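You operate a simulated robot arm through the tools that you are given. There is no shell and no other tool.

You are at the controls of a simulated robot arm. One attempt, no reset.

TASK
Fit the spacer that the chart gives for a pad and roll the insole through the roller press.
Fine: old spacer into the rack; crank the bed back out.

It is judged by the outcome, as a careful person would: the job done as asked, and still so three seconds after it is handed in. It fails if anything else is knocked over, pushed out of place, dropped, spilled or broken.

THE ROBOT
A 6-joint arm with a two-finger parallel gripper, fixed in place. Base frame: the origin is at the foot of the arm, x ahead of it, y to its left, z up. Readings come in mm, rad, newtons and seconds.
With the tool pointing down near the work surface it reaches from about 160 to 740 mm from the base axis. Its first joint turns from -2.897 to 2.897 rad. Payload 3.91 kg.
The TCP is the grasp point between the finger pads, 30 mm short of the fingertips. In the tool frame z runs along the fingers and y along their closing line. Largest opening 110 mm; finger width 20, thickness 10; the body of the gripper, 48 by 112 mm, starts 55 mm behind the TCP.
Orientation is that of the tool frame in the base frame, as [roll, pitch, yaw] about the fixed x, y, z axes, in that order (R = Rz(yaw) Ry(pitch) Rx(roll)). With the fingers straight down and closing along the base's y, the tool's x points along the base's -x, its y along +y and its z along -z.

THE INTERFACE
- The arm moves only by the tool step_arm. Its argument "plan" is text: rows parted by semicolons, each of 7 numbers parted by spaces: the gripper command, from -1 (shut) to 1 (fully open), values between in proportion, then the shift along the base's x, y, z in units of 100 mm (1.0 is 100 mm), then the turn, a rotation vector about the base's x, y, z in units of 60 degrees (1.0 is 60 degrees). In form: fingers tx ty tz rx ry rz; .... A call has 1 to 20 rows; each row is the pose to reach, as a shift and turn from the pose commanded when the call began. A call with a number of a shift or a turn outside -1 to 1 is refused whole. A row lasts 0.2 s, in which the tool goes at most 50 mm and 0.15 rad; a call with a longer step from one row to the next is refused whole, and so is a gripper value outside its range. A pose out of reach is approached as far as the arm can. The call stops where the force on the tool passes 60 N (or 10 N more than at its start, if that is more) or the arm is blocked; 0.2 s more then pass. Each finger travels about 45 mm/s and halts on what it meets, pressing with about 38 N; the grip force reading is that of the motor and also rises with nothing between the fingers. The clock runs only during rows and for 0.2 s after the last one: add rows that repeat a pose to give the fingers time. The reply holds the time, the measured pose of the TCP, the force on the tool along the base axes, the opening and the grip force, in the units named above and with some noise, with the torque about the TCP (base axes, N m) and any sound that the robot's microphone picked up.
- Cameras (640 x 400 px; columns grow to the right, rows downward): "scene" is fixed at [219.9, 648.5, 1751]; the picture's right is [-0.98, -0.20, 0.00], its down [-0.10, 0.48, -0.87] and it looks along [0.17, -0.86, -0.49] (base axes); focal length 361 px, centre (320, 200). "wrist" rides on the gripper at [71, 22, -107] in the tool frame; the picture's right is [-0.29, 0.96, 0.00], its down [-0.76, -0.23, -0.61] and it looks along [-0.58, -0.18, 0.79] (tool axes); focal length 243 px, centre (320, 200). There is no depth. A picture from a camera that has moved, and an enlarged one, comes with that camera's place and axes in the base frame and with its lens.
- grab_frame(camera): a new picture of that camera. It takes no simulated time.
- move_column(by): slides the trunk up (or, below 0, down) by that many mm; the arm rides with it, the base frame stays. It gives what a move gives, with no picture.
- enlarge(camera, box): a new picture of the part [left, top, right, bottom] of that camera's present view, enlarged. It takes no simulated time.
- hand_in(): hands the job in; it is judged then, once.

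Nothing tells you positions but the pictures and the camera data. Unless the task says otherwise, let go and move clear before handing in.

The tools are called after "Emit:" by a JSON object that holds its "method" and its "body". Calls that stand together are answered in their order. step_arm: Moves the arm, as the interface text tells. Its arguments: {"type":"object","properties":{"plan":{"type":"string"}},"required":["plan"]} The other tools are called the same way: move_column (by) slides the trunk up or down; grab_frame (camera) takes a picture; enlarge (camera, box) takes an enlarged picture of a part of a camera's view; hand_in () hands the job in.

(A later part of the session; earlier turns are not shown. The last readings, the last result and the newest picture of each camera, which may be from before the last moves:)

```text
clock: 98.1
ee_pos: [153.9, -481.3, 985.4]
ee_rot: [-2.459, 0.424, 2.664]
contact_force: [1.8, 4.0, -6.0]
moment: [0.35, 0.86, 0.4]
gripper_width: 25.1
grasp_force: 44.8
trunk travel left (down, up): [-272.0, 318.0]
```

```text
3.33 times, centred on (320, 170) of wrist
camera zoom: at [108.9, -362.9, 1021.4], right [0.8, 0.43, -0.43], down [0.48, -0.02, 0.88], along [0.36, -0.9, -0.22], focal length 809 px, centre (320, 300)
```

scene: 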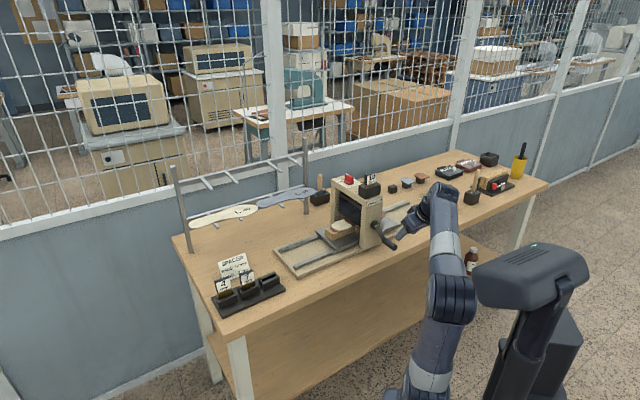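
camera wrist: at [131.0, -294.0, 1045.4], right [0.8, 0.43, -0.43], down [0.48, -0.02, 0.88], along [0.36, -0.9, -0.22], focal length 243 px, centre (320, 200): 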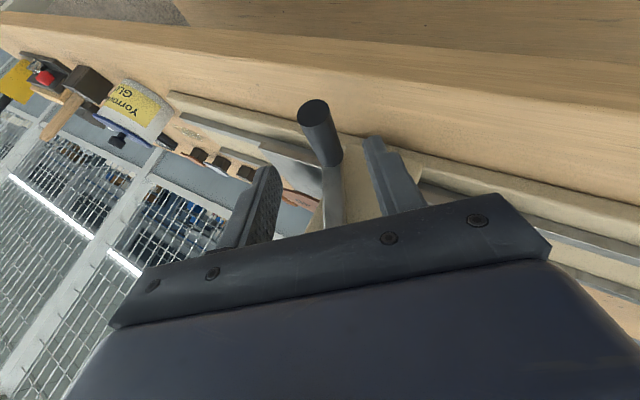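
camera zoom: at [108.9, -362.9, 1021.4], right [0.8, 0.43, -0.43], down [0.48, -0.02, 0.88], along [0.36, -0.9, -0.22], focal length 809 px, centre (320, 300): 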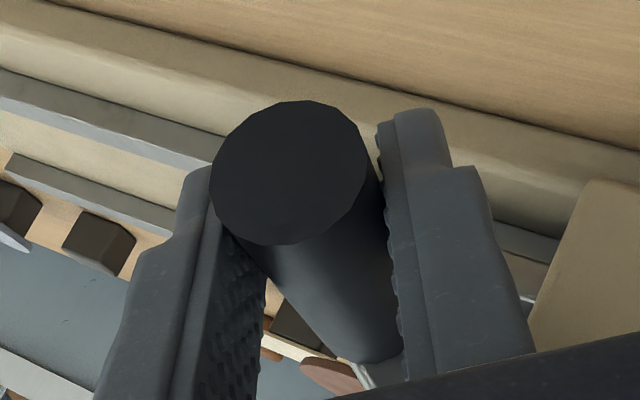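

The re-grip works well, with forces under 8 N and the bed feeding steadily. I'll continue upward, rolling the hand through neutral near 270°.

Emit:
{"method": "step_arm", "body": {"plan": "-1 -0.0364 -0.0357 0.087 0 0 0; -1 -0.065 -0.0637 0.179 0 0 0; -1 -0.0857 -0.084 0.275 0 0 0; -1 -0.0971 -0.0953 0.374 0 0 0; -1 -0.1056 -0.1037 0.409 0.0817 -0.0833 0; -1 -0.1149 -0.1128 0.442 0.1751 -0.1785 0; -1 -0.1235 -0.1212 0.474 0.2685 -0.2736 0; -1 -0.1321 -0.1296 0.49 0.3619 -0.3688 0; -1 -0.1321 -0.1296 0.49 0.3619 -0.3688 0"}}

Emit:
{"method": "enlarge", "body": {"camera": "wrist", "box": [240, 110, 400, 230]}}

Emit:
{"method": "enlarge", "body": {"camera": "scene", "box": [300, 160, 450, 280]}}

```text
clock: 100.1
ee_pos: [140.6, -496.4, 1034.6]
ee_rot: [-3.062, 0.525, 2.384]
contact_force: [1.7, -0.9, -3.5]
moment: [0.48, 0.66, 1.17]
gripper_width: 24.4
grasp_force: 45.2
trunk travel left (down, up): [-272.0, 318.0]
```

```text
3.33 times, centred on (320, 170) of wrist
camera zoom: at [77.9, -393.4, 1091.1], right [0.87, 0.49, 0.08], down [0.13, -0.37, 0.92], along [0.48, -0.79, -0.38], focal length 809 px, centre (320, 300)
```

zoom: 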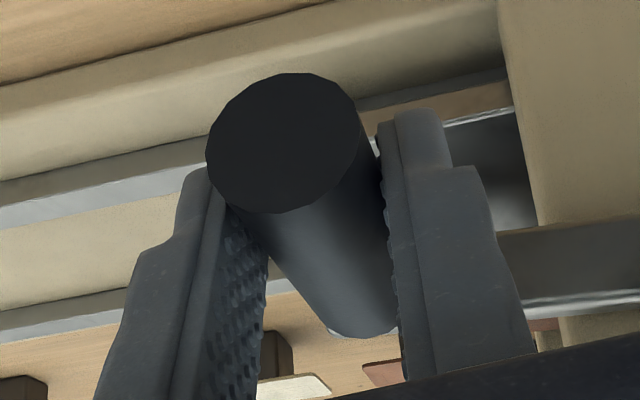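

```text
3.33 times, centred on (375, 220) of scene
camera zoom: at [219.9, 648.5, 1751.0], right [-0.98, -0.2, 0.0], down [-0.1, 0.48, -0.87], along [0.17, -0.86, -0.49], focal length 1202 px, centre (137, 133)
```

zoom: 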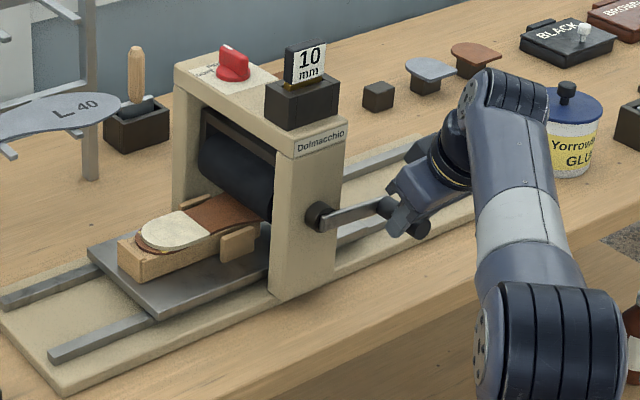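

Emit:
{"method": "step_arm", "body": {"plan": "-1 -0.0079 -0.0077 0.015 0.0934 -0.0952 0; -1 -0.0157 -0.0154 0.041 0.1868 -0.1904 0; -1 -0.0221 -0.0217 0.067 0.2802 -0.2855 0; -1 -0.0278 -0.0273 0.09 0.3735 -0.3807 0; -1 -0.0314 -0.0308 0.114 0.4553 -0.464 0; -1 -0.0143 -0.014 0.211 0.4553 -0.464 0; -1 0.0107 0.0105 0.305 0.4553 -0.464 0; -1 0.0435 0.0427 0.394 0.4553 -0.464 0; -1 0.0842 0.0826 0.477 0.4553 -0.464 0; -1 0.1321 0.1296 0.552 0.4553 -0.464 0; -1 0.1321 0.1296 0.552 0.4553 -0.464 0"}}

Emit:
{"method": "enlarge", "body": {"camera": "wrist", "box": [240, 110, 400, 230]}}

Emit:
{"method": "enlarge", "body": {"camera": "scene", "box": [300, 160, 450, 280]}}

```text
clock: 101.5
ee_pos: [131.3, -502.2, 1050.5]
ee_rot: [2.475, 0.427, 2.008]
contact_force: [-24.1, -27.4, -0.8]
moment: [-1.42, -0.14, -0.17]
gripper_width: 25.3
grasp_force: 45.3
trunk travel left (down, up): [-272.0, 318.0]
stopped in row 6: the force on the tool passed its limit at 62 N (the readings are from after the stop); the commanded pose is now the measured one
```

```text
3.33 times, centred on (320, 170) of wrist
camera zoom: at [41.9, -427.8, 1111.3], right [0.69, 0.3, 0.66], down [-0.27, -0.74, 0.62], along [0.67, -0.61, -0.43], focal length 809 px, centre (320, 300)
```

zoom: 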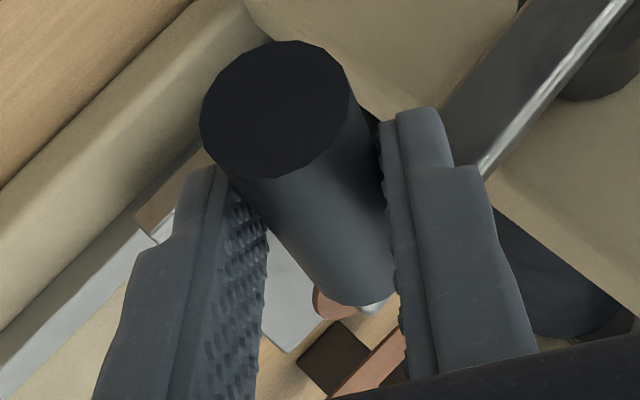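

```text
3.33 times, centred on (375, 220) of scene
camera zoom: at [219.9, 648.5, 1751.0], right [-0.98, -0.2, 0.0], down [-0.1, 0.48, -0.87], along [0.17, -0.86, -0.49], focal length 1202 px, centre (137, 133)
```

zoom: 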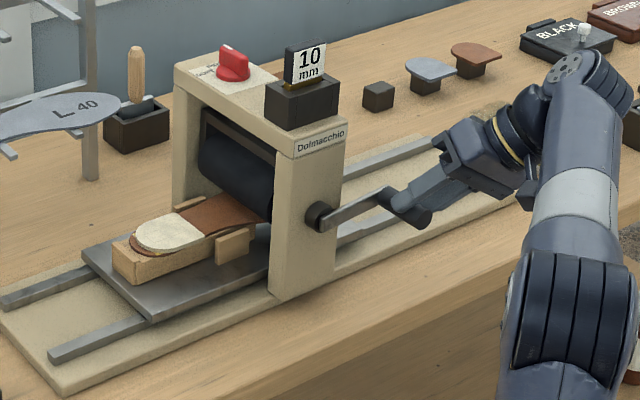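

The handle slid toward the fingertips during the roll, so the crank has noticeable drag when moved quickly. I'll open, re-centre the grip on the handle, and then turn more slowly.

Emit:
{"method": "step_arm", "body": {"plan": "-0.8 0 0 0 0 0 0; -0.4 0 0 0 0 0 0; -0.25 0 0 0 0 0 0; -0.25 0.02 0.015 -0.03 0 0 0; -0.25 0.04 0.03 -0.06 0 0 0; -0.25 0.057 0.043 -0.094 0 0 0; -0.25 0.057 0.043 -0.094 0 0 0"}}

Emit:
{"method": "enlarge", "body": {"camera": "wrist", "box": [240, 110, 400, 230]}}

```text
clock: 103.1
ee_pos: [142.2, -494.9, 1041.6]
ee_rot: [2.473, 0.426, 2.017]
contact_force: [0.3, -1.5, 0.0]
moment: [-0.03, 0.0, 0.0]
gripper_width: 42.0
grasp_force: 0.9
trunk travel left (down, up): [-272.0, 318.0]
```

```text
3.33 times, centred on (320, 170) of wrist
camera zoom: at [51.9, -419.9, 1103.4], right [0.69, 0.31, 0.66], down [-0.27, -0.74, 0.62], along [0.68, -0.6, -0.43], focal length 809 px, centre (320, 300)
```

zoom: 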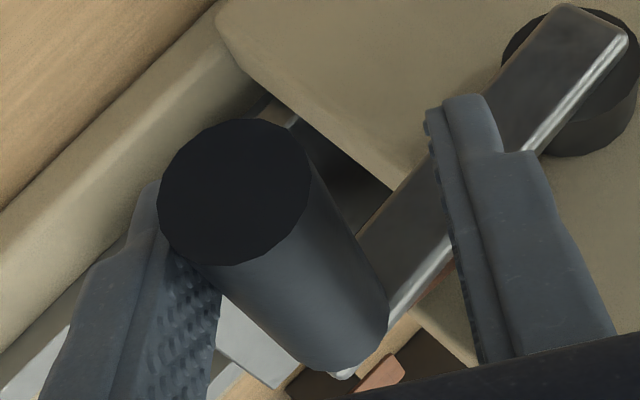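

Emit:
{"method": "step_arm", "body": {"plan": "-0.25 -0.025 -0.024 -0.016 0 0 0; -0.25 -0.049 -0.048 -0.032 0 0 0; -0.25 -0.049 -0.048 -0.032 0 0 0; -1 -0.049 -0.048 -0.032 0 0 0; -1 -0.049 -0.048 -0.032 0 0 0; -1 -0.049 -0.048 -0.032 0 0 0; -1 -0.049 -0.048 -0.032 0 0 0"}}

Emit:
{"method": "enlarge", "body": {"camera": "wrist", "box": [240, 110, 400, 230]}}

```text
clock: 104.7
ee_pos: [135.3, -500.0, 1039.0]
ee_rot: [2.472, 0.427, 2.016]
contact_force: [-5.2, -3.0, -4.1]
moment: [-0.63, -0.27, 0.8]
gripper_width: 25.2
grasp_force: 45.2
trunk travel left (down, up): [-272.0, 318.0]
```

```text
3.33 times, centred on (320, 170) of wrist
camera zoom: at [46.3, -424.9, 1099.7], right [0.69, 0.31, 0.66], down [-0.27, -0.74, 0.62], along [0.68, -0.6, -0.43], focal length 809 px, centre (320, 300)
```

zoom: 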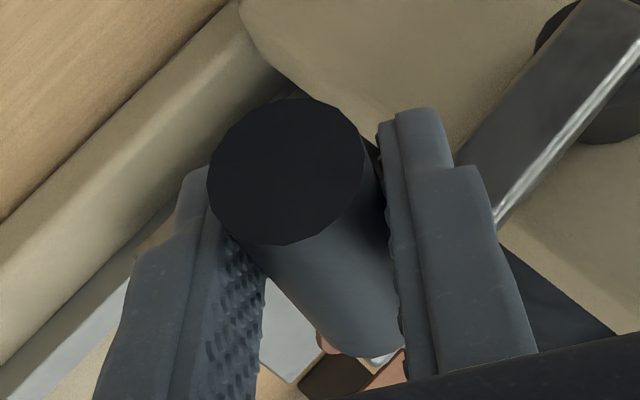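

Emit:
{"method": "step_arm", "body": {"plan": "-1 0.0043 0.0042 0.057 0 0 0; -1 0.0121 0.0119 0.114 0 0 0; -1 0.0221 0.0217 0.169 0 0 0; -1 0.035 0.0343 0.224 0 0 0; -1 0.0507 0.0497 0.277 0 0 0; -1 0.0692 0.0679 0.329 0 0 0; -1 0.0899 0.0883 0.378 0 0 0; -1 0.1135 0.1114 0.426 0 0 0; -1 0.1392 0.1366 0.471 0 0 0; -1 0.167 0.1639 0.513 0 0 0; -1 0.1963 0.1926 0.553 0 0 0; -1 0.2284 0.2241 0.59 0 0 0; -1 0.2284 0.2241 0.59 0 0 0"}}

Emit:
{"method": "enlarge", "body": {"camera": "wrist", "box": [240, 110, 400, 230]}}

Emit:
{"method": "enlarge", "body": {"camera": "scene", "box": [300, 160, 450, 280]}}

```text
clock: 107.5
ee_pos: [158.0, -476.9, 1098.3]
ee_rot: [2.471, 0.426, 2.016]
contact_force: [-6.1, -4.9, -1.3]
moment: [-0.47, 0.16, 1.03]
gripper_width: 25.0
grasp_force: 44.6
trunk travel left (down, up): [-272.0, 318.0]
```

```text
3.33 times, centred on (320, 170) of wrist
camera zoom: at [68.7, -402.8, 1159.3], right [0.69, 0.31, 0.66], down [-0.27, -0.74, 0.62], along [0.68, -0.6, -0.43], focal length 809 px, centre (320, 300)
```

zoom: 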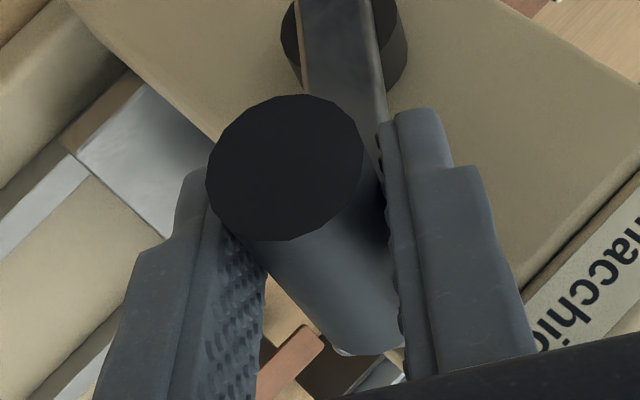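

```text
3.33 times, centred on (375, 220) of scene
camera zoom: at [219.9, 648.5, 1751.0], right [-0.98, -0.2, 0.0], down [-0.1, 0.48, -0.87], along [0.17, -0.86, -0.49], focal length 1202 px, centre (137, 133)
```

zoom: 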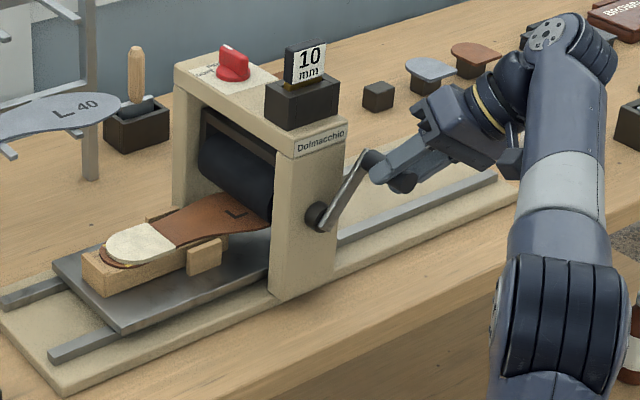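

No slip now and the forces are low. The insole is well over half through. I'll continue over the top.

Emit:
{"method": "step_arm", "body": {"plan": "-1 0.0364 0.0357 0.036 -0.035 0.0357 0; -1 0.0749 0.0735 0.069 -0.0817 0.0833 0; -1 0.1156 0.1135 0.098 -0.1284 0.1309 0; -1 0.157 0.1541 0.124 -0.1751 0.1785 0; -1 0.1999 0.1961 0.144 -0.2218 0.226 0; -1 0.2434 0.2388 0.161 -0.2685 0.2736 0; -1 0.2884 0.283 0.174 -0.3152 0.3212 0; -1 0.3333 0.3271 0.182 -0.3619 0.3688 0; -1 0.3783 0.3712 0.186 -0.4086 0.4164 0; -1 0.4226 0.4146 0.185 -0.4436 0.4521 0; -1 0.4668 0.4581 0.18 -0.4786 0.4878 0; -1 0.4668 0.4581 0.18 -0.4786 0.4878 0"}}

Emit:
{"method": "enlarge", "body": {"camera": "wrist", "box": [240, 110, 400, 230]}}

Emit:
{"method": "enlarge", "body": {"camera": "scene", "box": [300, 160, 450, 280]}}

```text
clock: 108.6
ee_pos: [167.2, -469.4, 1102.9]
ee_rot: [2.781, 0.49, 2.136]
contact_force: [-28.6, -27.7, -7.1]
moment: [-1.04, -0.11, 0.45]
gripper_width: 25.7
grasp_force: 45.2
trunk travel left (down, up): [-272.0, 318.0]
stopped in row 5: the force on the tool passed its limit at 65 N (the readings are from after the stop); the commanded pose is now the measured one
```

```text
3.33 times, centred on (320, 170) of wrist
camera zoom: at [92.1, -381.3, 1167.3], right [0.81, 0.4, 0.43], down [-0.13, -0.6, 0.79], along [0.57, -0.69, -0.44], focal length 809 px, centre (320, 300)
```

zoom: 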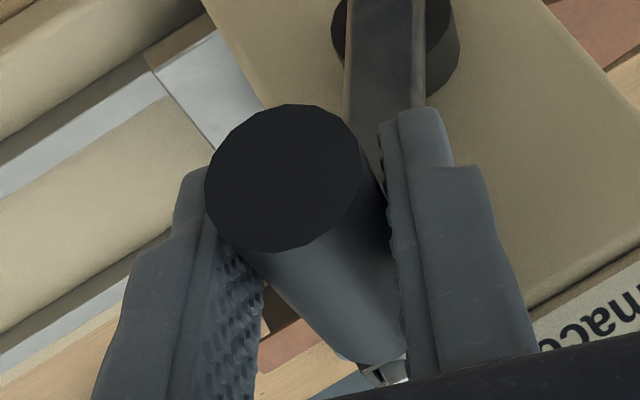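

```text
3.33 times, centred on (375, 220) of scene
camera zoom: at [219.9, 648.5, 1751.0], right [-0.98, -0.2, 0.0], down [-0.1, 0.48, -0.87], along [0.17, -0.86, -0.49], focal length 1202 px, centre (137, 133)
```

zoom: 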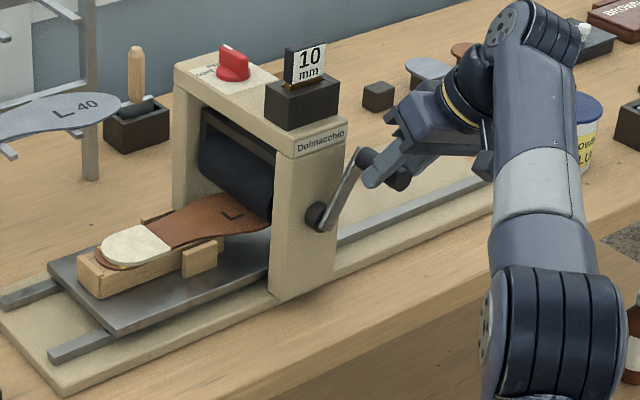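

Emit:
{"method": "grab_frame", "body": {"camera": "wrist"}}

Emit:
{"method": "enlarge", "body": {"camera": "scene", "box": [310, 185, 400, 260]}}

Emit:
{"method": "enlarge", "body": {"camera": "wrist", "box": [180, 60, 340, 240]}}

```text
taken
camera wrist: at [92.1, -381.3, 1167.3], right [0.81, 0.4, 0.43], down [-0.13, -0.6, 0.79], along [0.57, -0.69, -0.44], focal length 243 px, centre (320, 200)
```

wrist: 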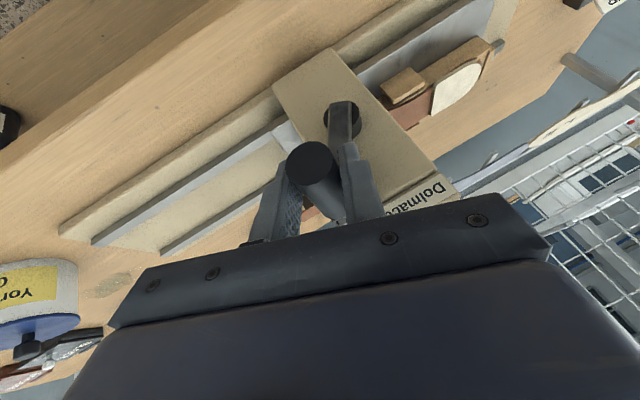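

```text
5.33 times, centred on (355, 222) of scene
camera zoom: at [219.9, 648.5, 1751.0], right [-0.98, -0.2, 0.0], down [-0.1, 0.48, -0.87], along [0.17, -0.86, -0.49], focal length 1924 px, centre (133, 80)
```

zoom: 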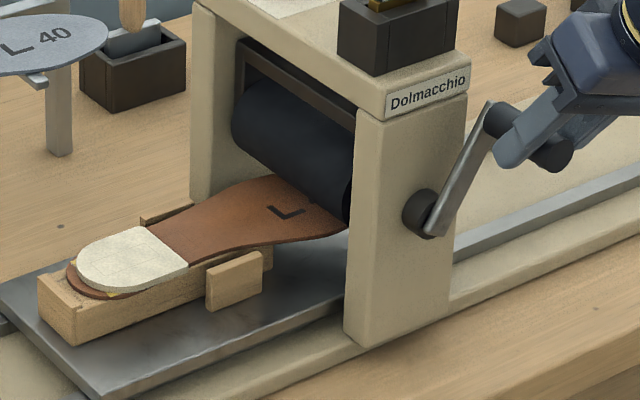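

```text
2.22 times, centred on (260, 150) of wrist
camera zoom: at [92.1, -381.3, 1167.3], right [0.81, 0.4, 0.43], down [-0.13, -0.6, 0.79], along [0.57, -0.69, -0.44], focal length 539 px, centre (453, 311)
```

zoom: 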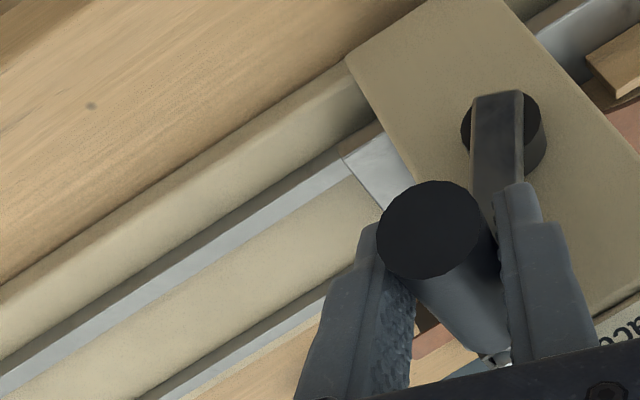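

The crank stopped hard at about 328°. The bed's trailing edge has reached the press and no insole shows on the entry side, which looks like the end of travel. I'll push gently once more to confirm it's a stop.

Emit:
{"method": "step_arm", "body": {"plan": "-1 0.01 0.01 0.008 0 0 0; -1 0.02 0.02 0.016 0 0 0; -1 0.02 0.02 0.016 0 0 0; -1 0.02 0.02 0.016 0 0 0"}}

Emit:
{"method": "enlarge", "body": {"camera": "scene", "box": [310, 185, 400, 260]}}

```text
clock: 109.6
ee_pos: [167.6, -468.9, 1103.8]
ee_rot: [2.791, 0.486, 2.134]
contact_force: [-21.3, -29.1, -5.1]
moment: [-0.99, -0.06, 0.57]
gripper_width: 25.7
grasp_force: 45.1
trunk travel left (down, up): [-272.0, 318.0]
stopped in row 4: the force on the tool passed its limit at 60 N (the readings are from after the stop); the commanded pose is now the measured one
```

```text
5.33 times, centred on (355, 222) of scene
camera zoom: at [219.9, 648.5, 1751.0], right [-0.98, -0.2, 0.0], down [-0.1, 0.48, -0.87], along [0.17, -0.86, -0.49], focal length 1924 px, centre (133, 80)
```

zoom: 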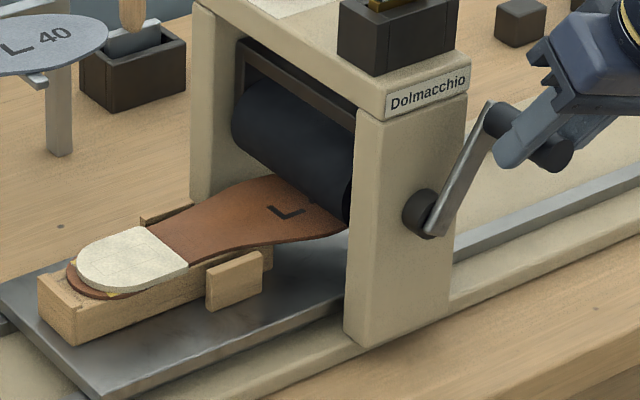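

It is a hard stop, so the bed is at the end of its travel and the insole has been through. Now I'll crank slowly back the other way.

Emit:
{"method": "step_arm", "body": {"plan": "-1 -0.0385 -0.0378 -0.034 0.0467 -0.0476 0; -1 -0.0749 -0.0735 -0.072 0.0934 -0.0952 0; -1 -0.1092 -0.1072 -0.114 0.1401 -0.1428 0; -1 -0.1406 -0.138 -0.158 0.1751 -0.1785 0; -1 -0.1677 -0.1646 -0.202 0.1751 -0.1785 0; -1 -0.192 -0.1884 -0.248 0.1751 -0.1785 0; -1 -0.2141 -0.2101 -0.297 0.1751 -0.1785 0; -1 -0.2334 -0.229 -0.347 0.1751 -0.1785 0; -1 -0.2505 -0.2458 -0.4 0.1751 -0.1785 0; -1 -0.2648 -0.2598 -0.454 0.1751 -0.1785 0; -1 -0.2762 -0.2711 -0.509 0.1751 -0.1785 0; -1 -0.2848 -0.2795 -0.565 0.1751 -0.1785 0; -1 -0.2912 -0.2858 -0.622 0.1751 -0.1785 0; -1 -0.2912 -0.2858 -0.622 0.1751 -0.1785 0"}}

Emit:
{"method": "enlarge", "body": {"camera": "wrist", "box": [240, 110, 400, 230]}}

Emit:
{"method": "enlarge", "body": {"camera": "scene", "box": [300, 160, 450, 280]}}

```text
clock: 112.6
ee_pos: [141.9, -493.2, 1042.8]
ee_rot: [2.507, 0.416, 2.014]
contact_force: [-1.7, -14.1, 5.5]
moment: [-0.12, -0.48, 1.08]
gripper_width: 25.7
grasp_force: 44.4
trunk travel left (down, up): [-272.0, 318.0]
```

```text
3.33 times, centred on (320, 170) of wrist
camera zoom: at [55.6, -416.6, 1106.4], right [0.71, 0.3, 0.64], down [-0.26, -0.73, 0.63], along [0.65, -0.61, -0.45], focal length 809 px, centre (320, 300)
```

zoom: 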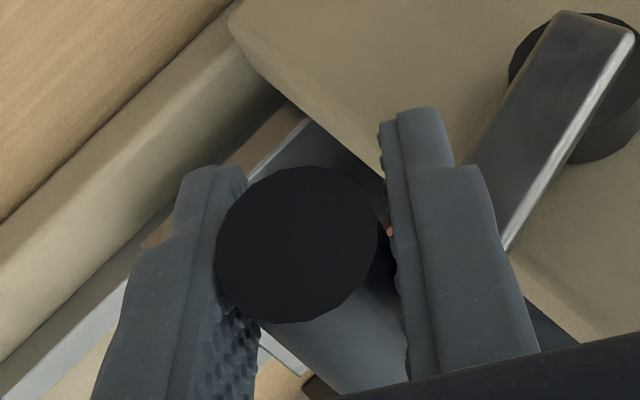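

```text
3.33 times, centred on (375, 220) of scene
camera zoom: at [219.9, 648.5, 1751.0], right [-0.98, -0.2, 0.0], down [-0.1, 0.48, -0.87], along [0.17, -0.86, -0.49], focal length 1202 px, centre (137, 133)
```

zoom: 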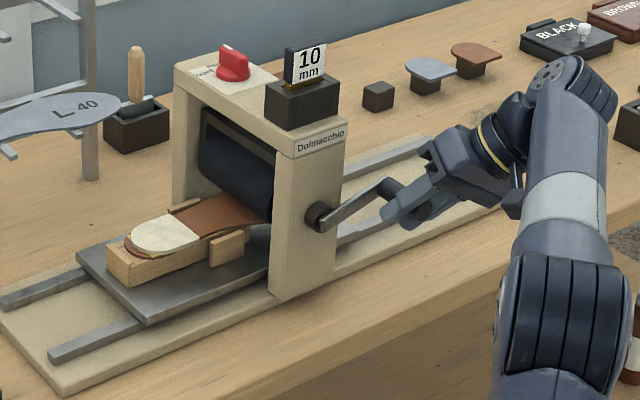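

The bed is coming back, but the handle slid along the fingers because my roll angle didn't match its path there. I'll open, re-centre, and roll the hand further so the fingers line up with the direction of travel.

Emit:
{"method": "step_arm", "body": {"plan": "-0.8 0 0 0 0 0 0; -0.4 0 0 0 0 0 0; -0.1 0 0 0 0 0 0; -0.1 0 0 0 0 0 0; -0.1 0 0 0 0 0 0"}}

Emit:
{"method": "enlarge", "body": {"camera": "wrist", "box": [240, 110, 400, 230]}}

```text
clock: 113.8
ee_pos: [142.8, -492.6, 1044.0]
ee_rot: [2.508, 0.416, 2.014]
contact_force: [-0.8, -0.3, -0.2]
moment: [-0.01, -0.01, 0.03]
gripper_width: 49.4
grasp_force: 0.1
trunk travel left (down, up): [-272.0, 318.0]
```

```text
3.33 times, centred on (320, 170) of wrist
camera zoom: at [55.9, -415.5, 1107.2], right [0.71, 0.3, 0.64], down [-0.26, -0.73, 0.63], along [0.65, -0.61, -0.45], focal length 809 px, centre (320, 300)
```

zoom: 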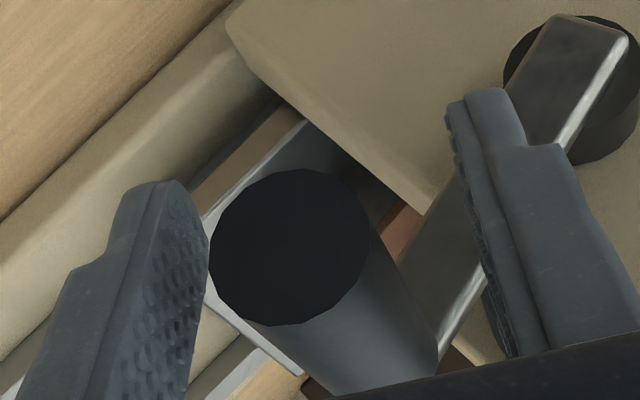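

Emit:
{"method": "step_arm", "body": {"plan": "-0.1 0 0 0.02 -0.0887 0.0904 0; -0.1 0 0 0.04 -0.1774 0.1808 0; -0.1 0 0 0.06 -0.2662 0.2713 0; -0.1 0 0 0.08 -0.3549 0.3617 0; -0.1 -0.001 -0.001 0.095 -0.4436 0.4521 0; -0.1 -0.001 -0.001 0.106 -0.5323 0.5425 0; -0.1 -0.001 -0.001 0.106 -0.5323 0.5425 0"}}

Emit:
{"method": "step_arm", "body": {"plan": "-0.1 0.006 0.006 -0.006 -0.0895 0.0912 0; -0.1 0.012 0.012 -0.013 -0.179 0.1824 0; -0.1 0.018 0.018 -0.02 -0.2685 0.2736 0; -0.1 0.025 0.025 -0.027 -0.358 0.3648 0; -0.1 0.032 0.031 -0.034 -0.4475 0.456 0; -0.1 0.039 0.038 -0.041 -0.537 0.5472 0; -0.1 0.039 0.038 -0.041 -0.537 0.5472 0"}}

Emit:
{"method": "grab_frame", "body": {"camera": "wrist"}}

Emit:
{"method": "enlarge", "body": {"camera": "wrist", "box": [240, 110, 400, 230]}}

Emit:
{"method": "enlarge", "body": {"camera": "scene", "box": [300, 160, 480, 280]}}

```text
clock: 115.4
ee_pos: [142.1, -493.1, 1053.6]
ee_rot: [-2.879, 0.52, 2.443]
contact_force: [0.1, -0.4, -0.3]
moment: [0.0, 0.0, 0.02]
gripper_width: 49.5
grasp_force: 0.1
trunk travel left (down, up): [-272.0, 318.0]
```

```text
clock: 117.0
ee_pos: [144.8, -489.2, 1050.0]
ee_rot: [-2.036, 0.292, 2.794]
contact_force: [-0.6, -0.5, -0.1]
moment: [-0.04, 0.02, -0.01]
gripper_width: 49.5
grasp_force: 0.1
trunk travel left (down, up): [-272.0, 318.0]
```

```text
taken
camera wrist: at [110.3, -362.2, 1059.2], right [0.64, 0.23, -0.74], down [0.7, 0.21, 0.68], along [0.31, -0.95, -0.02], focal length 243 px, centre (320, 200)
```

wrist: 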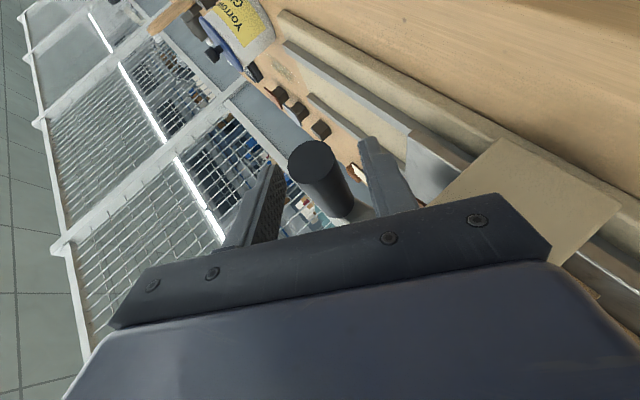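

```text
3.33 times, centred on (320, 170) of wrist
camera zoom: at [110.3, -362.2, 1059.2], right [0.64, 0.23, -0.74], down [0.7, 0.21, 0.68], along [0.31, -0.95, -0.02], focal length 809 px, centre (320, 300)
```

zoom: 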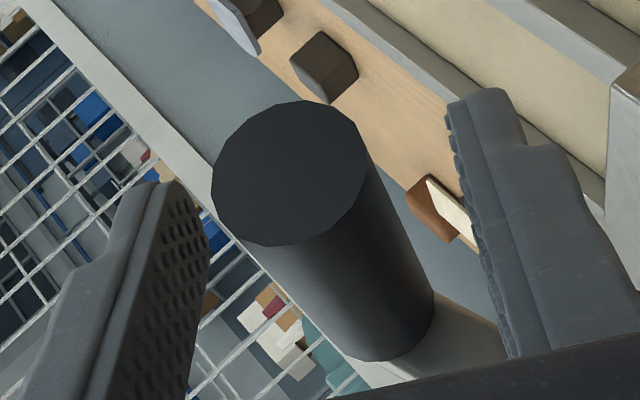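

```text
3.33 times, centred on (390, 220) of scene
camera zoom: at [219.9, 648.5, 1751.0], right [-0.98, -0.2, 0.0], down [-0.1, 0.48, -0.87], along [0.17, -0.86, -0.49], focal length 1202 px, centre (87, 133)
```

zoom: 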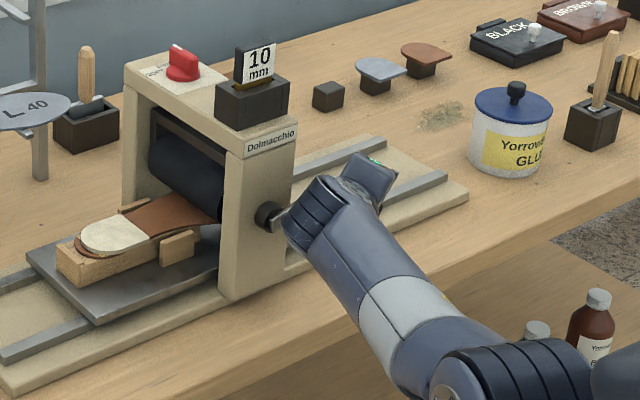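

This wide roll is within reach and the handle is centred. I'll grip and crank back slowly through the side of the circle.

Emit:
{"method": "step_arm", "body": {"plan": "-1 0 0 0 0 0 0; -1 0 0 0 0 0 0; -1 0 0 0 0 0 0; -1 0 0 0 0 0 0; -1 0 0 0 0 0 0"}}

Emit:
{"method": "step_arm", "body": {"plan": "-1 -0.0079 -0.0077 -0.049 0 0 0; -1 -0.0136 -0.0133 -0.099 0 0 0; -1 -0.0164 -0.0161 -0.15 0 0 0; -1 -0.0178 -0.0175 -0.2 0 0 0; -1 -0.0164 -0.0161 -0.25 0 0 0; -1 -0.0136 -0.0133 -0.301 0 0 0; -1 -0.0079 -0.0077 -0.351 0 0 0; -1 0 0 -0.4 0 0 0; -1 0.0093 0.0091 -0.449 0 0 0; -1 0.0214 0.021 -0.496 0 0 0; -1 0.0214 0.021 -0.496 0 0 0"}}

Emit:
{"method": "enlarge", "body": {"camera": "wrist", "box": [240, 110, 400, 230]}}

Emit:
{"method": "enlarge", "body": {"camera": "scene", "box": [300, 160, 480, 280]}}

```text
clock: 118.2
ee_pos: [146.7, -487.7, 1050.1]
ee_rot: [-2.038, 0.289, 2.792]
contact_force: [0.5, 4.0, -3.4]
moment: [0.61, 0.66, 0.82]
gripper_width: 25.5
grasp_force: 45.2
trunk travel left (down, up): [-272.0, 318.0]
```

```text
clock: 120.6
ee_pos: [149.2, -486.8, 999.9]
ee_rot: [-2.038, 0.291, 2.791]
contact_force: [-7.0, -0.6, 3.4]
moment: [0.74, 0.19, 0.75]
gripper_width: 25.7
grasp_force: 45.3
trunk travel left (down, up): [-272.0, 318.0]
```

```text
3.33 times, centred on (320, 170) of wrist
camera zoom: at [112.3, -360.2, 1009.3], right [0.64, 0.23, -0.73], down [0.7, 0.21, 0.68], along [0.31, -0.95, -0.03], focal length 809 px, centre (320, 300)
```

zoom: 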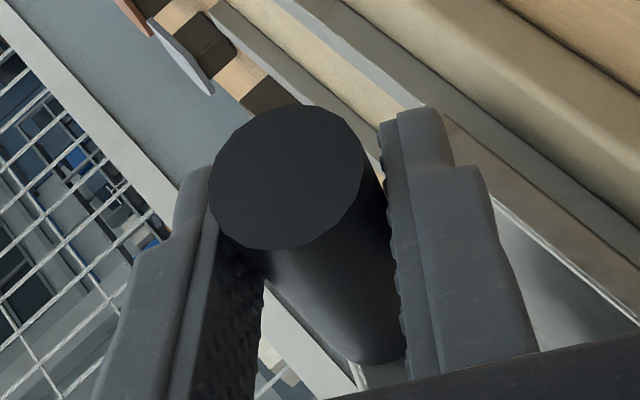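

```text
3.33 times, centred on (390, 220) of scene
camera zoom: at [219.9, 648.5, 1751.0], right [-0.98, -0.2, 0.0], down [-0.1, 0.48, -0.87], along [0.17, -0.86, -0.49], focal length 1202 px, centre (87, 133)
```

zoom: 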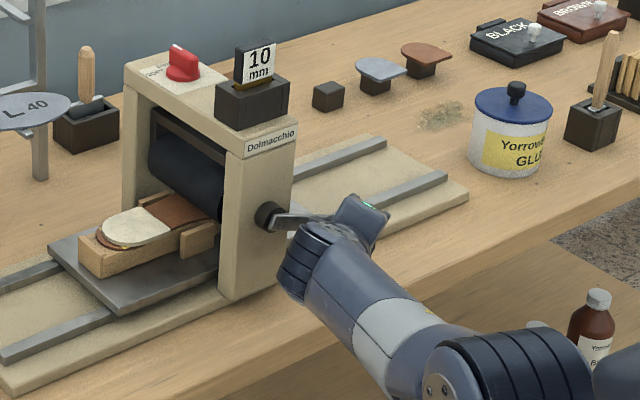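

No slip this time. I'll continue with the roll angle tracking the crank angle.

Emit:
{"method": "step_arm", "body": {"plan": "-1 0.0136 0.0133 -0.047 0 0 0; -1 0.03 0.0294 -0.092 0 0 0; -1 0.0471 0.0462 -0.134 0.0175 -0.0178 0; -1 0.065 0.0637 -0.172 0.0584 -0.0595 0; -1 0.0842 0.0826 -0.208 0.0992 -0.1011 0; -1 0.1042 0.1023 -0.242 0.1401 -0.1428 0; -1 0.1271 0.1247 -0.276 0.1809 -0.1844 0; -1 0.1506 0.1478 -0.306 0.2218 -0.226 0; -1 0.1763 0.173 -0.335 0.2627 -0.2677 0; -1 0.202 0.1982 -0.362 0.3035 -0.3093 0; -1 0.202 0.1982 -0.362 0.3035 -0.3093 0"}}

Emit:
{"method": "enlarge", "body": {"camera": "wrist", "box": [240, 110, 400, 230]}}

Emit:
{"method": "enlarge", "body": {"camera": "scene", "box": [300, 160, 480, 280]}}

```text
clock: 123.0
ee_pos: [168.4, -466.2, 964.8]
ee_rot: [-2.495, 0.456, 2.623]
contact_force: [-3.0, 5.1, 0.6]
moment: [0.86, 0.79, 0.52]
gripper_width: 25.5
grasp_force: 45.2
trunk travel left (down, up): [-272.0, 318.0]
```

```text
3.33 times, centred on (320, 170) of wrist
camera zoom: at [125.8, -346.8, 999.8], right [0.82, 0.41, -0.39], down [0.45, -0.04, 0.89], along [0.35, -0.91, -0.22], focal length 809 px, centre (320, 300)
```

zoom: 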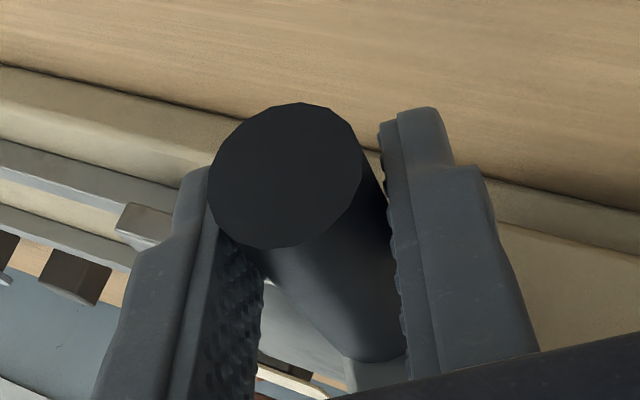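

```text
3.33 times, centred on (390, 220) of scene
camera zoom: at [219.9, 648.5, 1751.0], right [-0.98, -0.2, 0.0], down [-0.1, 0.48, -0.87], along [0.17, -0.86, -0.49], focal length 1202 px, centre (87, 133)
```

zoom: 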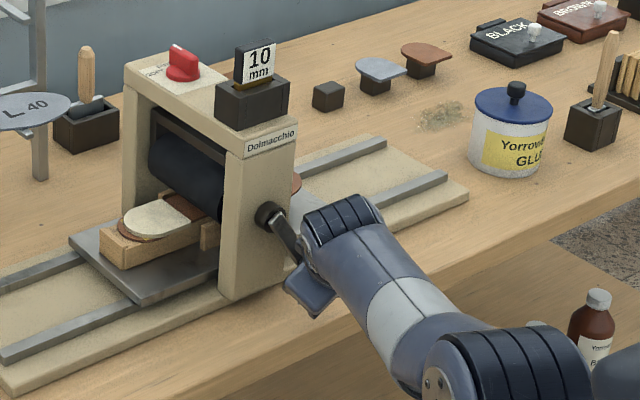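

Emit:
{"method": "step_arm", "body": {"plan": "-1 0.0271 0.0266 -0.024 0.0409 -0.0416 0; -1 0.0557 0.0546 -0.045 0.0817 -0.0833 0; -1 0.0849 0.0833 -0.064 0.1226 -0.1249 0; -1 0.1149 0.1128 -0.081 0.1634 -0.1666 0; -1 0.1456 0.1429 -0.095 0.2043 -0.2082 0; -1 0.177 0.1737 -0.107 0.2451 -0.2498 0; -1 0.2084 0.2045 -0.116 0.286 -0.2915 0; -1 0.2406 0.236 -0.121 0.3269 -0.3331 0; -1 0.2727 0.2676 -0.125 0.3677 -0.3747 0; -1 0.3048 0.2991 -0.126 0.4086 -0.4164 0; -1 0.3048 0.2991 -0.126 0.4086 -0.4164 0"}}

Emit:
{"method": "enlarge", "body": {"camera": "wrist", "box": [240, 110, 400, 230]}}

Emit:
{"method": "enlarge", "body": {"camera": "scene", "box": [300, 160, 480, 280]}}

```text
clock: 125.4
ee_pos: [199.4, -436.8, 951.5]
ee_rot: [3.097, 0.526, 2.288]
contact_force: [-6.1, 4.5, 1.8]
moment: [0.41, 0.28, 0.98]
gripper_width: 25.8
grasp_force: 45.6
trunk travel left (down, up): [-272.0, 318.0]
```

```text
3.33 times, centred on (320, 170) of wrist
camera zoom: at [135.2, -337.1, 1011.4], right [0.87, 0.46, 0.18], down [0.04, -0.44, 0.9], along [0.49, -0.77, -0.4], focal length 809 px, centre (320, 300)
```

zoom: 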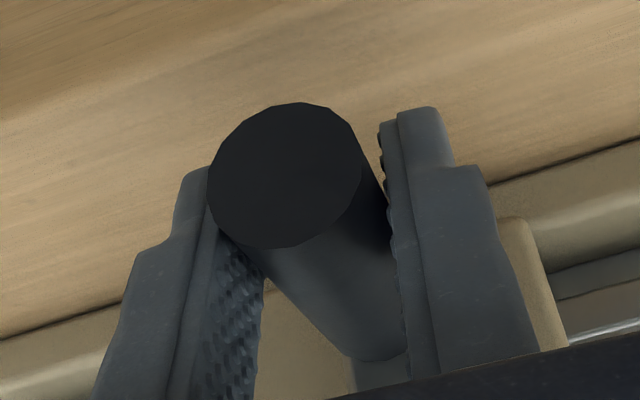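

```text
3.33 times, centred on (390, 220) of scene
camera zoom: at [219.9, 648.5, 1751.0], right [-0.98, -0.2, 0.0], down [-0.1, 0.48, -0.87], along [0.17, -0.86, -0.49], focal length 1202 px, centre (87, 133)
```

zoom: 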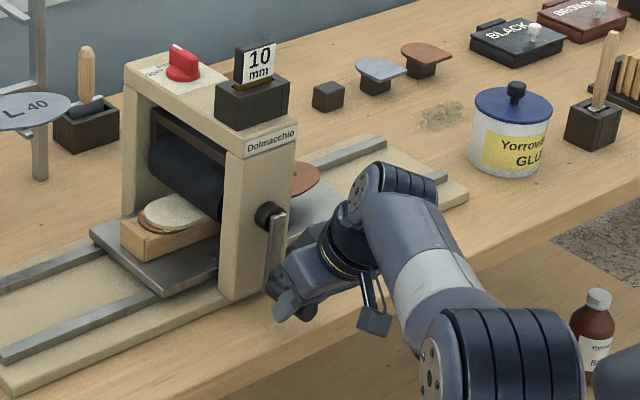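

Emit:
{"method": "step_arm", "body": {"plan": "-1 0.0321 0.0315 0.003 0.0409 -0.0416 0.005; -1 0.0642 0.063 0.007 0.0817 -0.0833 0.01; -1 0.0964 0.0946 0.016 0.1226 -0.1249 0.015; -1 0.1278 0.1254 0.025 0.1634 -0.1666 0.02; -1 0.1585 0.1555 0.039 0.2043 -0.2082 0.025; -1 0.1892 0.1856 0.054 0.2451 -0.2498 0.03; -1 0.2184 0.2143 0.073 0.286 -0.2915 0.035; -1 0.247 0.2423 0.093 0.3269 -0.3331 0.04; -1 0.2748 0.2697 0.117 0.3677 -0.3747 0.045; -1 0.2748 0.2697 0.117 0.3677 -0.3747 0.045"}}

Emit:
{"method": "enlarge", "body": {"camera": "wrist", "box": [240, 110, 400, 230]}}

Emit:
{"method": "enlarge", "body": {"camera": "scene", "box": [300, 160, 480, 280]}}

```text
clock: 127.6
ee_pos: [226.0, -409.6, 963.5]
ee_rot: [2.486, 0.423, 2.049]
contact_force: [-12.1, 3.8, 3.2]
moment: [-0.19, -0.4, -0.62]
gripper_width: 24.7
grasp_force: 44.7
trunk travel left (down, up): [-272.0, 318.0]
```

```text
3.33 times, centred on (320, 170) of wrist
camera zoom: at [134.7, -337.4, 1025.7], right [0.68, 0.33, 0.65], down [-0.24, -0.74, 0.62], along [0.69, -0.58, -0.43], focal length 809 px, centre (320, 300)
```

zoom: 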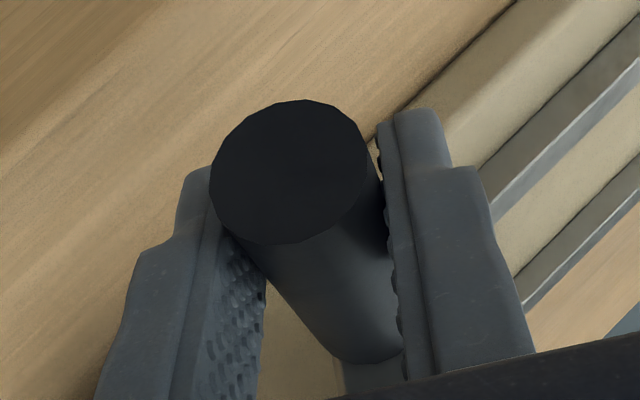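

```text
3.33 times, centred on (390, 220) of scene
camera zoom: at [219.9, 648.5, 1751.0], right [-0.98, -0.2, 0.0], down [-0.1, 0.48, -0.87], along [0.17, -0.86, -0.49], focal length 1202 px, centre (87, 133)
```

zoom: 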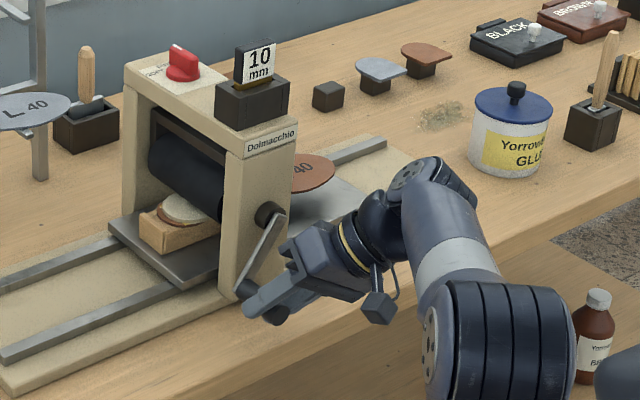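

Emit:
{"method": "step_arm", "body": {"plan": "-1 0.0264 0.0259 0.025 0.0409 -0.0416 0; -1 0.0521 0.0511 0.052 0.0817 -0.0833 0; -1 0.0764 0.0749 0.082 0.1226 -0.1249 0; -1 0.0992 0.0974 0.114 0.1634 -0.1666 0; -1 0.1206 0.1184 0.147 0.2043 -0.2082 0; -1 0.1406 0.138 0.183 0.2451 -0.2498 0; -1 0.1592 0.1562 0.221 0.286 -0.2915 0; -1 0.1763 0.173 0.26 0.321 -0.3271 0; -1 0.1927 0.1891 0.304 0.321 -0.3271 0; -1 0.2077 0.2038 0.351 0.321 -0.3271 0; -1 0.2077 0.2038 0.351 0.321 -0.3271 0"}}

Emit:
{"method": "enlarge", "body": {"camera": "wrist", "box": [240, 110, 400, 230]}}

Emit:
{"method": "enlarge", "body": {"camera": "scene", "box": [300, 160, 480, 280]}}

```text
clock: 130.0
ee_pos: [247.0, -390.4, 998.3]
ee_rot: [2.013, 0.242, 1.894]
contact_force: [-11.8, 3.5, -5.8]
moment: [0.39, -0.06, -0.26]
gripper_width: 24.7
grasp_force: 44.4
trunk travel left (down, up): [-272.0, 318.0]
```

```text
3.33 times, centred on (320, 170) of wrist
camera zoom: at [137.1, -334.9, 1046.3], right [0.41, 0.06, 0.91], down [-0.39, -0.89, 0.23], along [0.83, -0.45, -0.35], focal length 809 px, centre (320, 300)
```

zoom: 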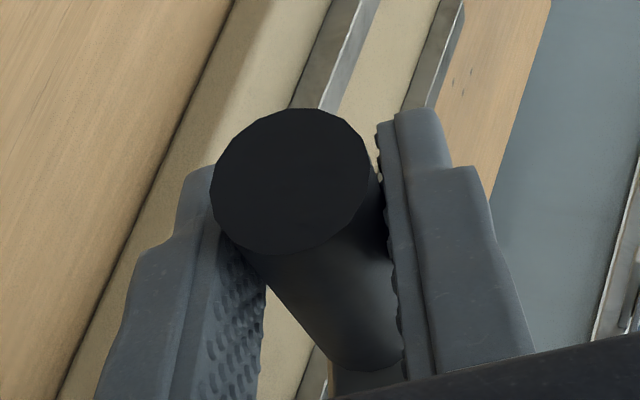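

```text
3.33 times, centred on (390, 220) of scene
camera zoom: at [219.9, 648.5, 1751.0], right [-0.98, -0.2, 0.0], down [-0.1, 0.48, -0.87], along [0.17, -0.86, -0.49], focal length 1202 px, centre (87, 133)
```

zoom: 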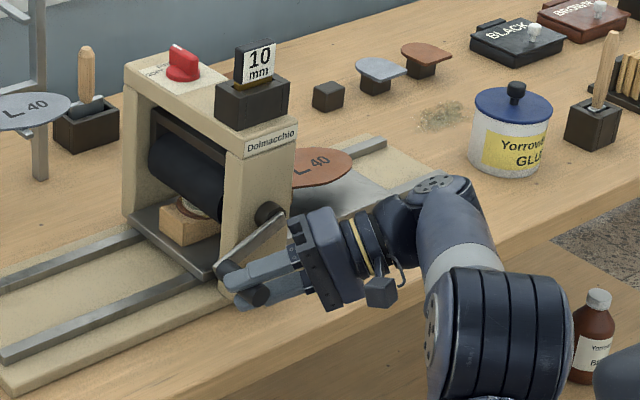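

Emit:
{"method": "step_arm", "body": {"plan": "-1 0.0128 0.0126 0.047 0 0 0; -1 0.0236 0.0231 0.095 0 0 0; -1 0.0321 0.0315 0.144 0 0 0; -1 0.0385 0.0378 0.194 0 0 0; -1 0.0428 0.042 0.244 0 0 0; -1 0.045 0.0441 0.294 0 0 0; -1 0.0443 0.0434 0.345 0 0 0; -1 0.0421 0.0413 0.395 0 0 0; -1 0.0378 0.0371 0.445 0 0 0; -1 0.0307 0.0301 0.495 0 0 0; -1 0.0221 0.0217 0.544 0 0 0; -1 0.0221 0.0217 0.544 0 0 0"}}

Emit:
{"method": "enlarge", "body": {"camera": "wrist", "box": [240, 110, 400, 230]}}

Emit:
{"method": "enlarge", "body": {"camera": "scene", "box": [300, 160, 480, 280]}}

```text
clock: 132.6
ee_pos: [249.7, -387.4, 1052.0]
ee_rot: [2.013, 0.244, 1.893]
contact_force: [-1.7, 0.1, -9.5]
moment: [0.46, -0.13, 0.08]
gripper_width: 24.9
grasp_force: 45.5
trunk travel left (down, up): [-272.0, 318.0]
```

```text
3.33 times, centred on (320, 170) of wrist
camera zoom: at [140.0, -333.4, 1100.5], right [0.41, 0.06, 0.91], down [-0.39, -0.89, 0.24], along [0.82, -0.45, -0.34], focal length 809 px, centre (320, 300)
```

zoom: 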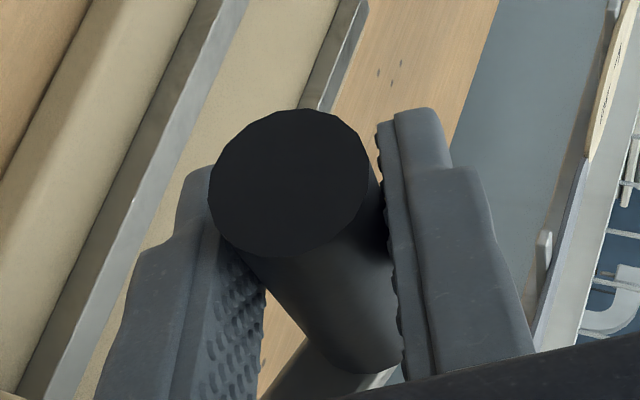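

```text
3.33 times, centred on (390, 220) of scene
camera zoom: at [219.9, 648.5, 1751.0], right [-0.98, -0.2, 0.0], down [-0.1, 0.48, -0.87], along [0.17, -0.86, -0.49], focal length 1202 px, centre (87, 133)
```

zoom: 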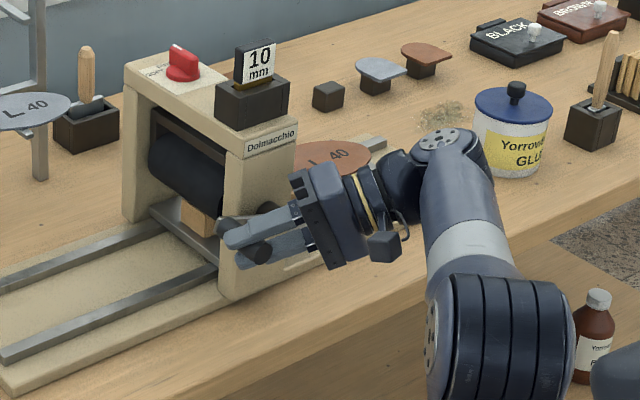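

The bed is most of the way back at about 74°. I'll open, roll the hand to the other side around the handle, and re-grip for the last quarter.

Emit:
{"method": "step_arm", "body": {"plan": "-0.7 0 0 0 0 0 0; -0.3 0 0 0 0 0 0; -0.1 0 0 0 0 0 0; -0.1 0.006 0.006 0.006 -0.0875 0.0892 0; -0.1 0.013 0.013 0.012 -0.1751 0.1785 0; -0.1 0.02 0.02 0.019 -0.2627 0.2677 0; -0.1 0.027 0.026 0.025 -0.3502 0.3569 0; -0.1 0.034 0.033 0.031 -0.4378 0.4461 0; -0.1 0.041 0.04 0.038 -0.5253 0.5354 0; -0.1 0.046 0.045 0.043 -0.6129 0.6246 0; -0.1 0.046 0.045 0.043 -0.6129 0.6246 0"}}

Emit:
{"method": "enlarge", "body": {"camera": "wrist", "box": [240, 110, 400, 230]}}

```text
clock: 135.0
ee_pos: [254.7, -383.7, 1057.6]
ee_rot: [2.972, 0.508, 2.272]
contact_force: [-0.1, -0.2, -0.1]
moment: [-0.03, 0.0, 0.0]
gripper_width: 49.6
grasp_force: 0.1
trunk travel left (down, up): [-272.0, 318.0]
```

```text
3.33 times, centred on (320, 170) of wrist
camera zoom: at [182.3, -291.2, 1120.0], right [0.83, 0.47, 0.28], down [0.0, -0.51, 0.86], along [0.55, -0.72, -0.43], focal length 809 px, centre (320, 300)
```

zoom: 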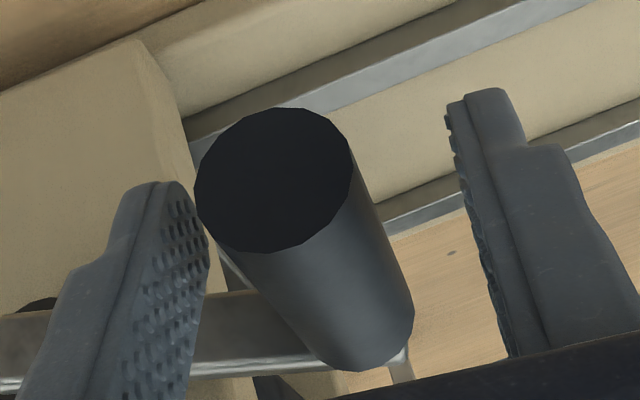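

Emit:
{"method": "step_arm", "body": {"plan": "-0.1 0.005 0.005 -0.002 -0.0875 0.0892 0; -0.1 0.011 0.01 -0.005 -0.1751 0.1785 0; -0.1 0.016 0.016 -0.009 -0.2627 0.2677 0; -0.1 0.022 0.021 -0.013 -0.3502 0.3569 0; -0.1 0.027 0.027 -0.017 -0.4378 0.4461 0; -0.1 0.032 0.032 -0.021 -0.5253 0.5354 0; -0.1 0.037 0.036 -0.025 -0.6129 0.6246 0; -0.1 0.037 0.036 -0.025 -0.6129 0.6246 0"}}

Emit:
{"method": "enlarge", "body": {"camera": "wrist", "box": [240, 110, 400, 230]}}

Emit:
{"method": "enlarge", "body": {"camera": "scene", "box": [300, 160, 480, 280]}}

```text
clock: 136.8
ee_pos: [258.4, -378.8, 1055.4]
ee_rot: [-2.309, 0.358, 2.725]
contact_force: [0.3, -1.2, -0.1]
moment: [-0.04, -0.01, 0.02]
gripper_width: 49.5
grasp_force: 0.1
trunk travel left (down, up): [-272.0, 318.0]
```

```text
3.33 times, centred on (320, 170) of wrist
camera zoom: at [217.2, -257.1, 1084.4], right [0.74, 0.38, -0.56], down [0.59, 0.06, 0.81], along [0.34, -0.92, -0.18], focal length 809 px, centre (320, 300)
```

zoom: 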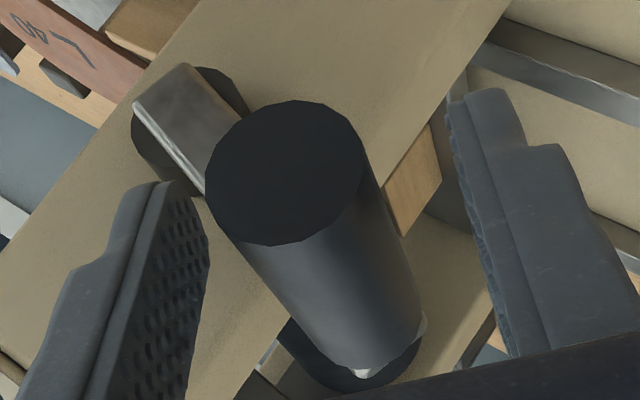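

```text
3.33 times, centred on (390, 220) of scene
camera zoom: at [219.9, 648.5, 1751.0], right [-0.98, -0.2, 0.0], down [-0.1, 0.48, -0.87], along [0.17, -0.86, -0.49], focal length 1202 px, centre (87, 133)
```

zoom: 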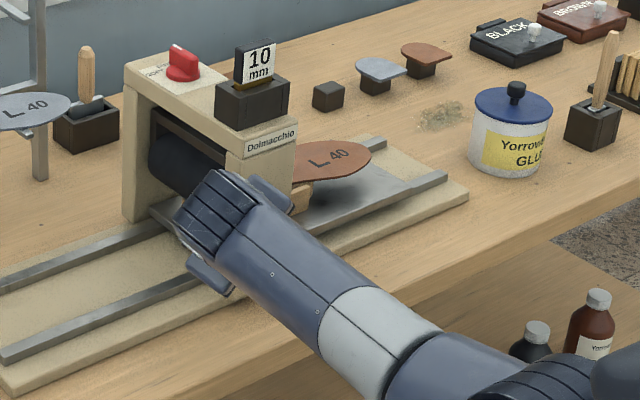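

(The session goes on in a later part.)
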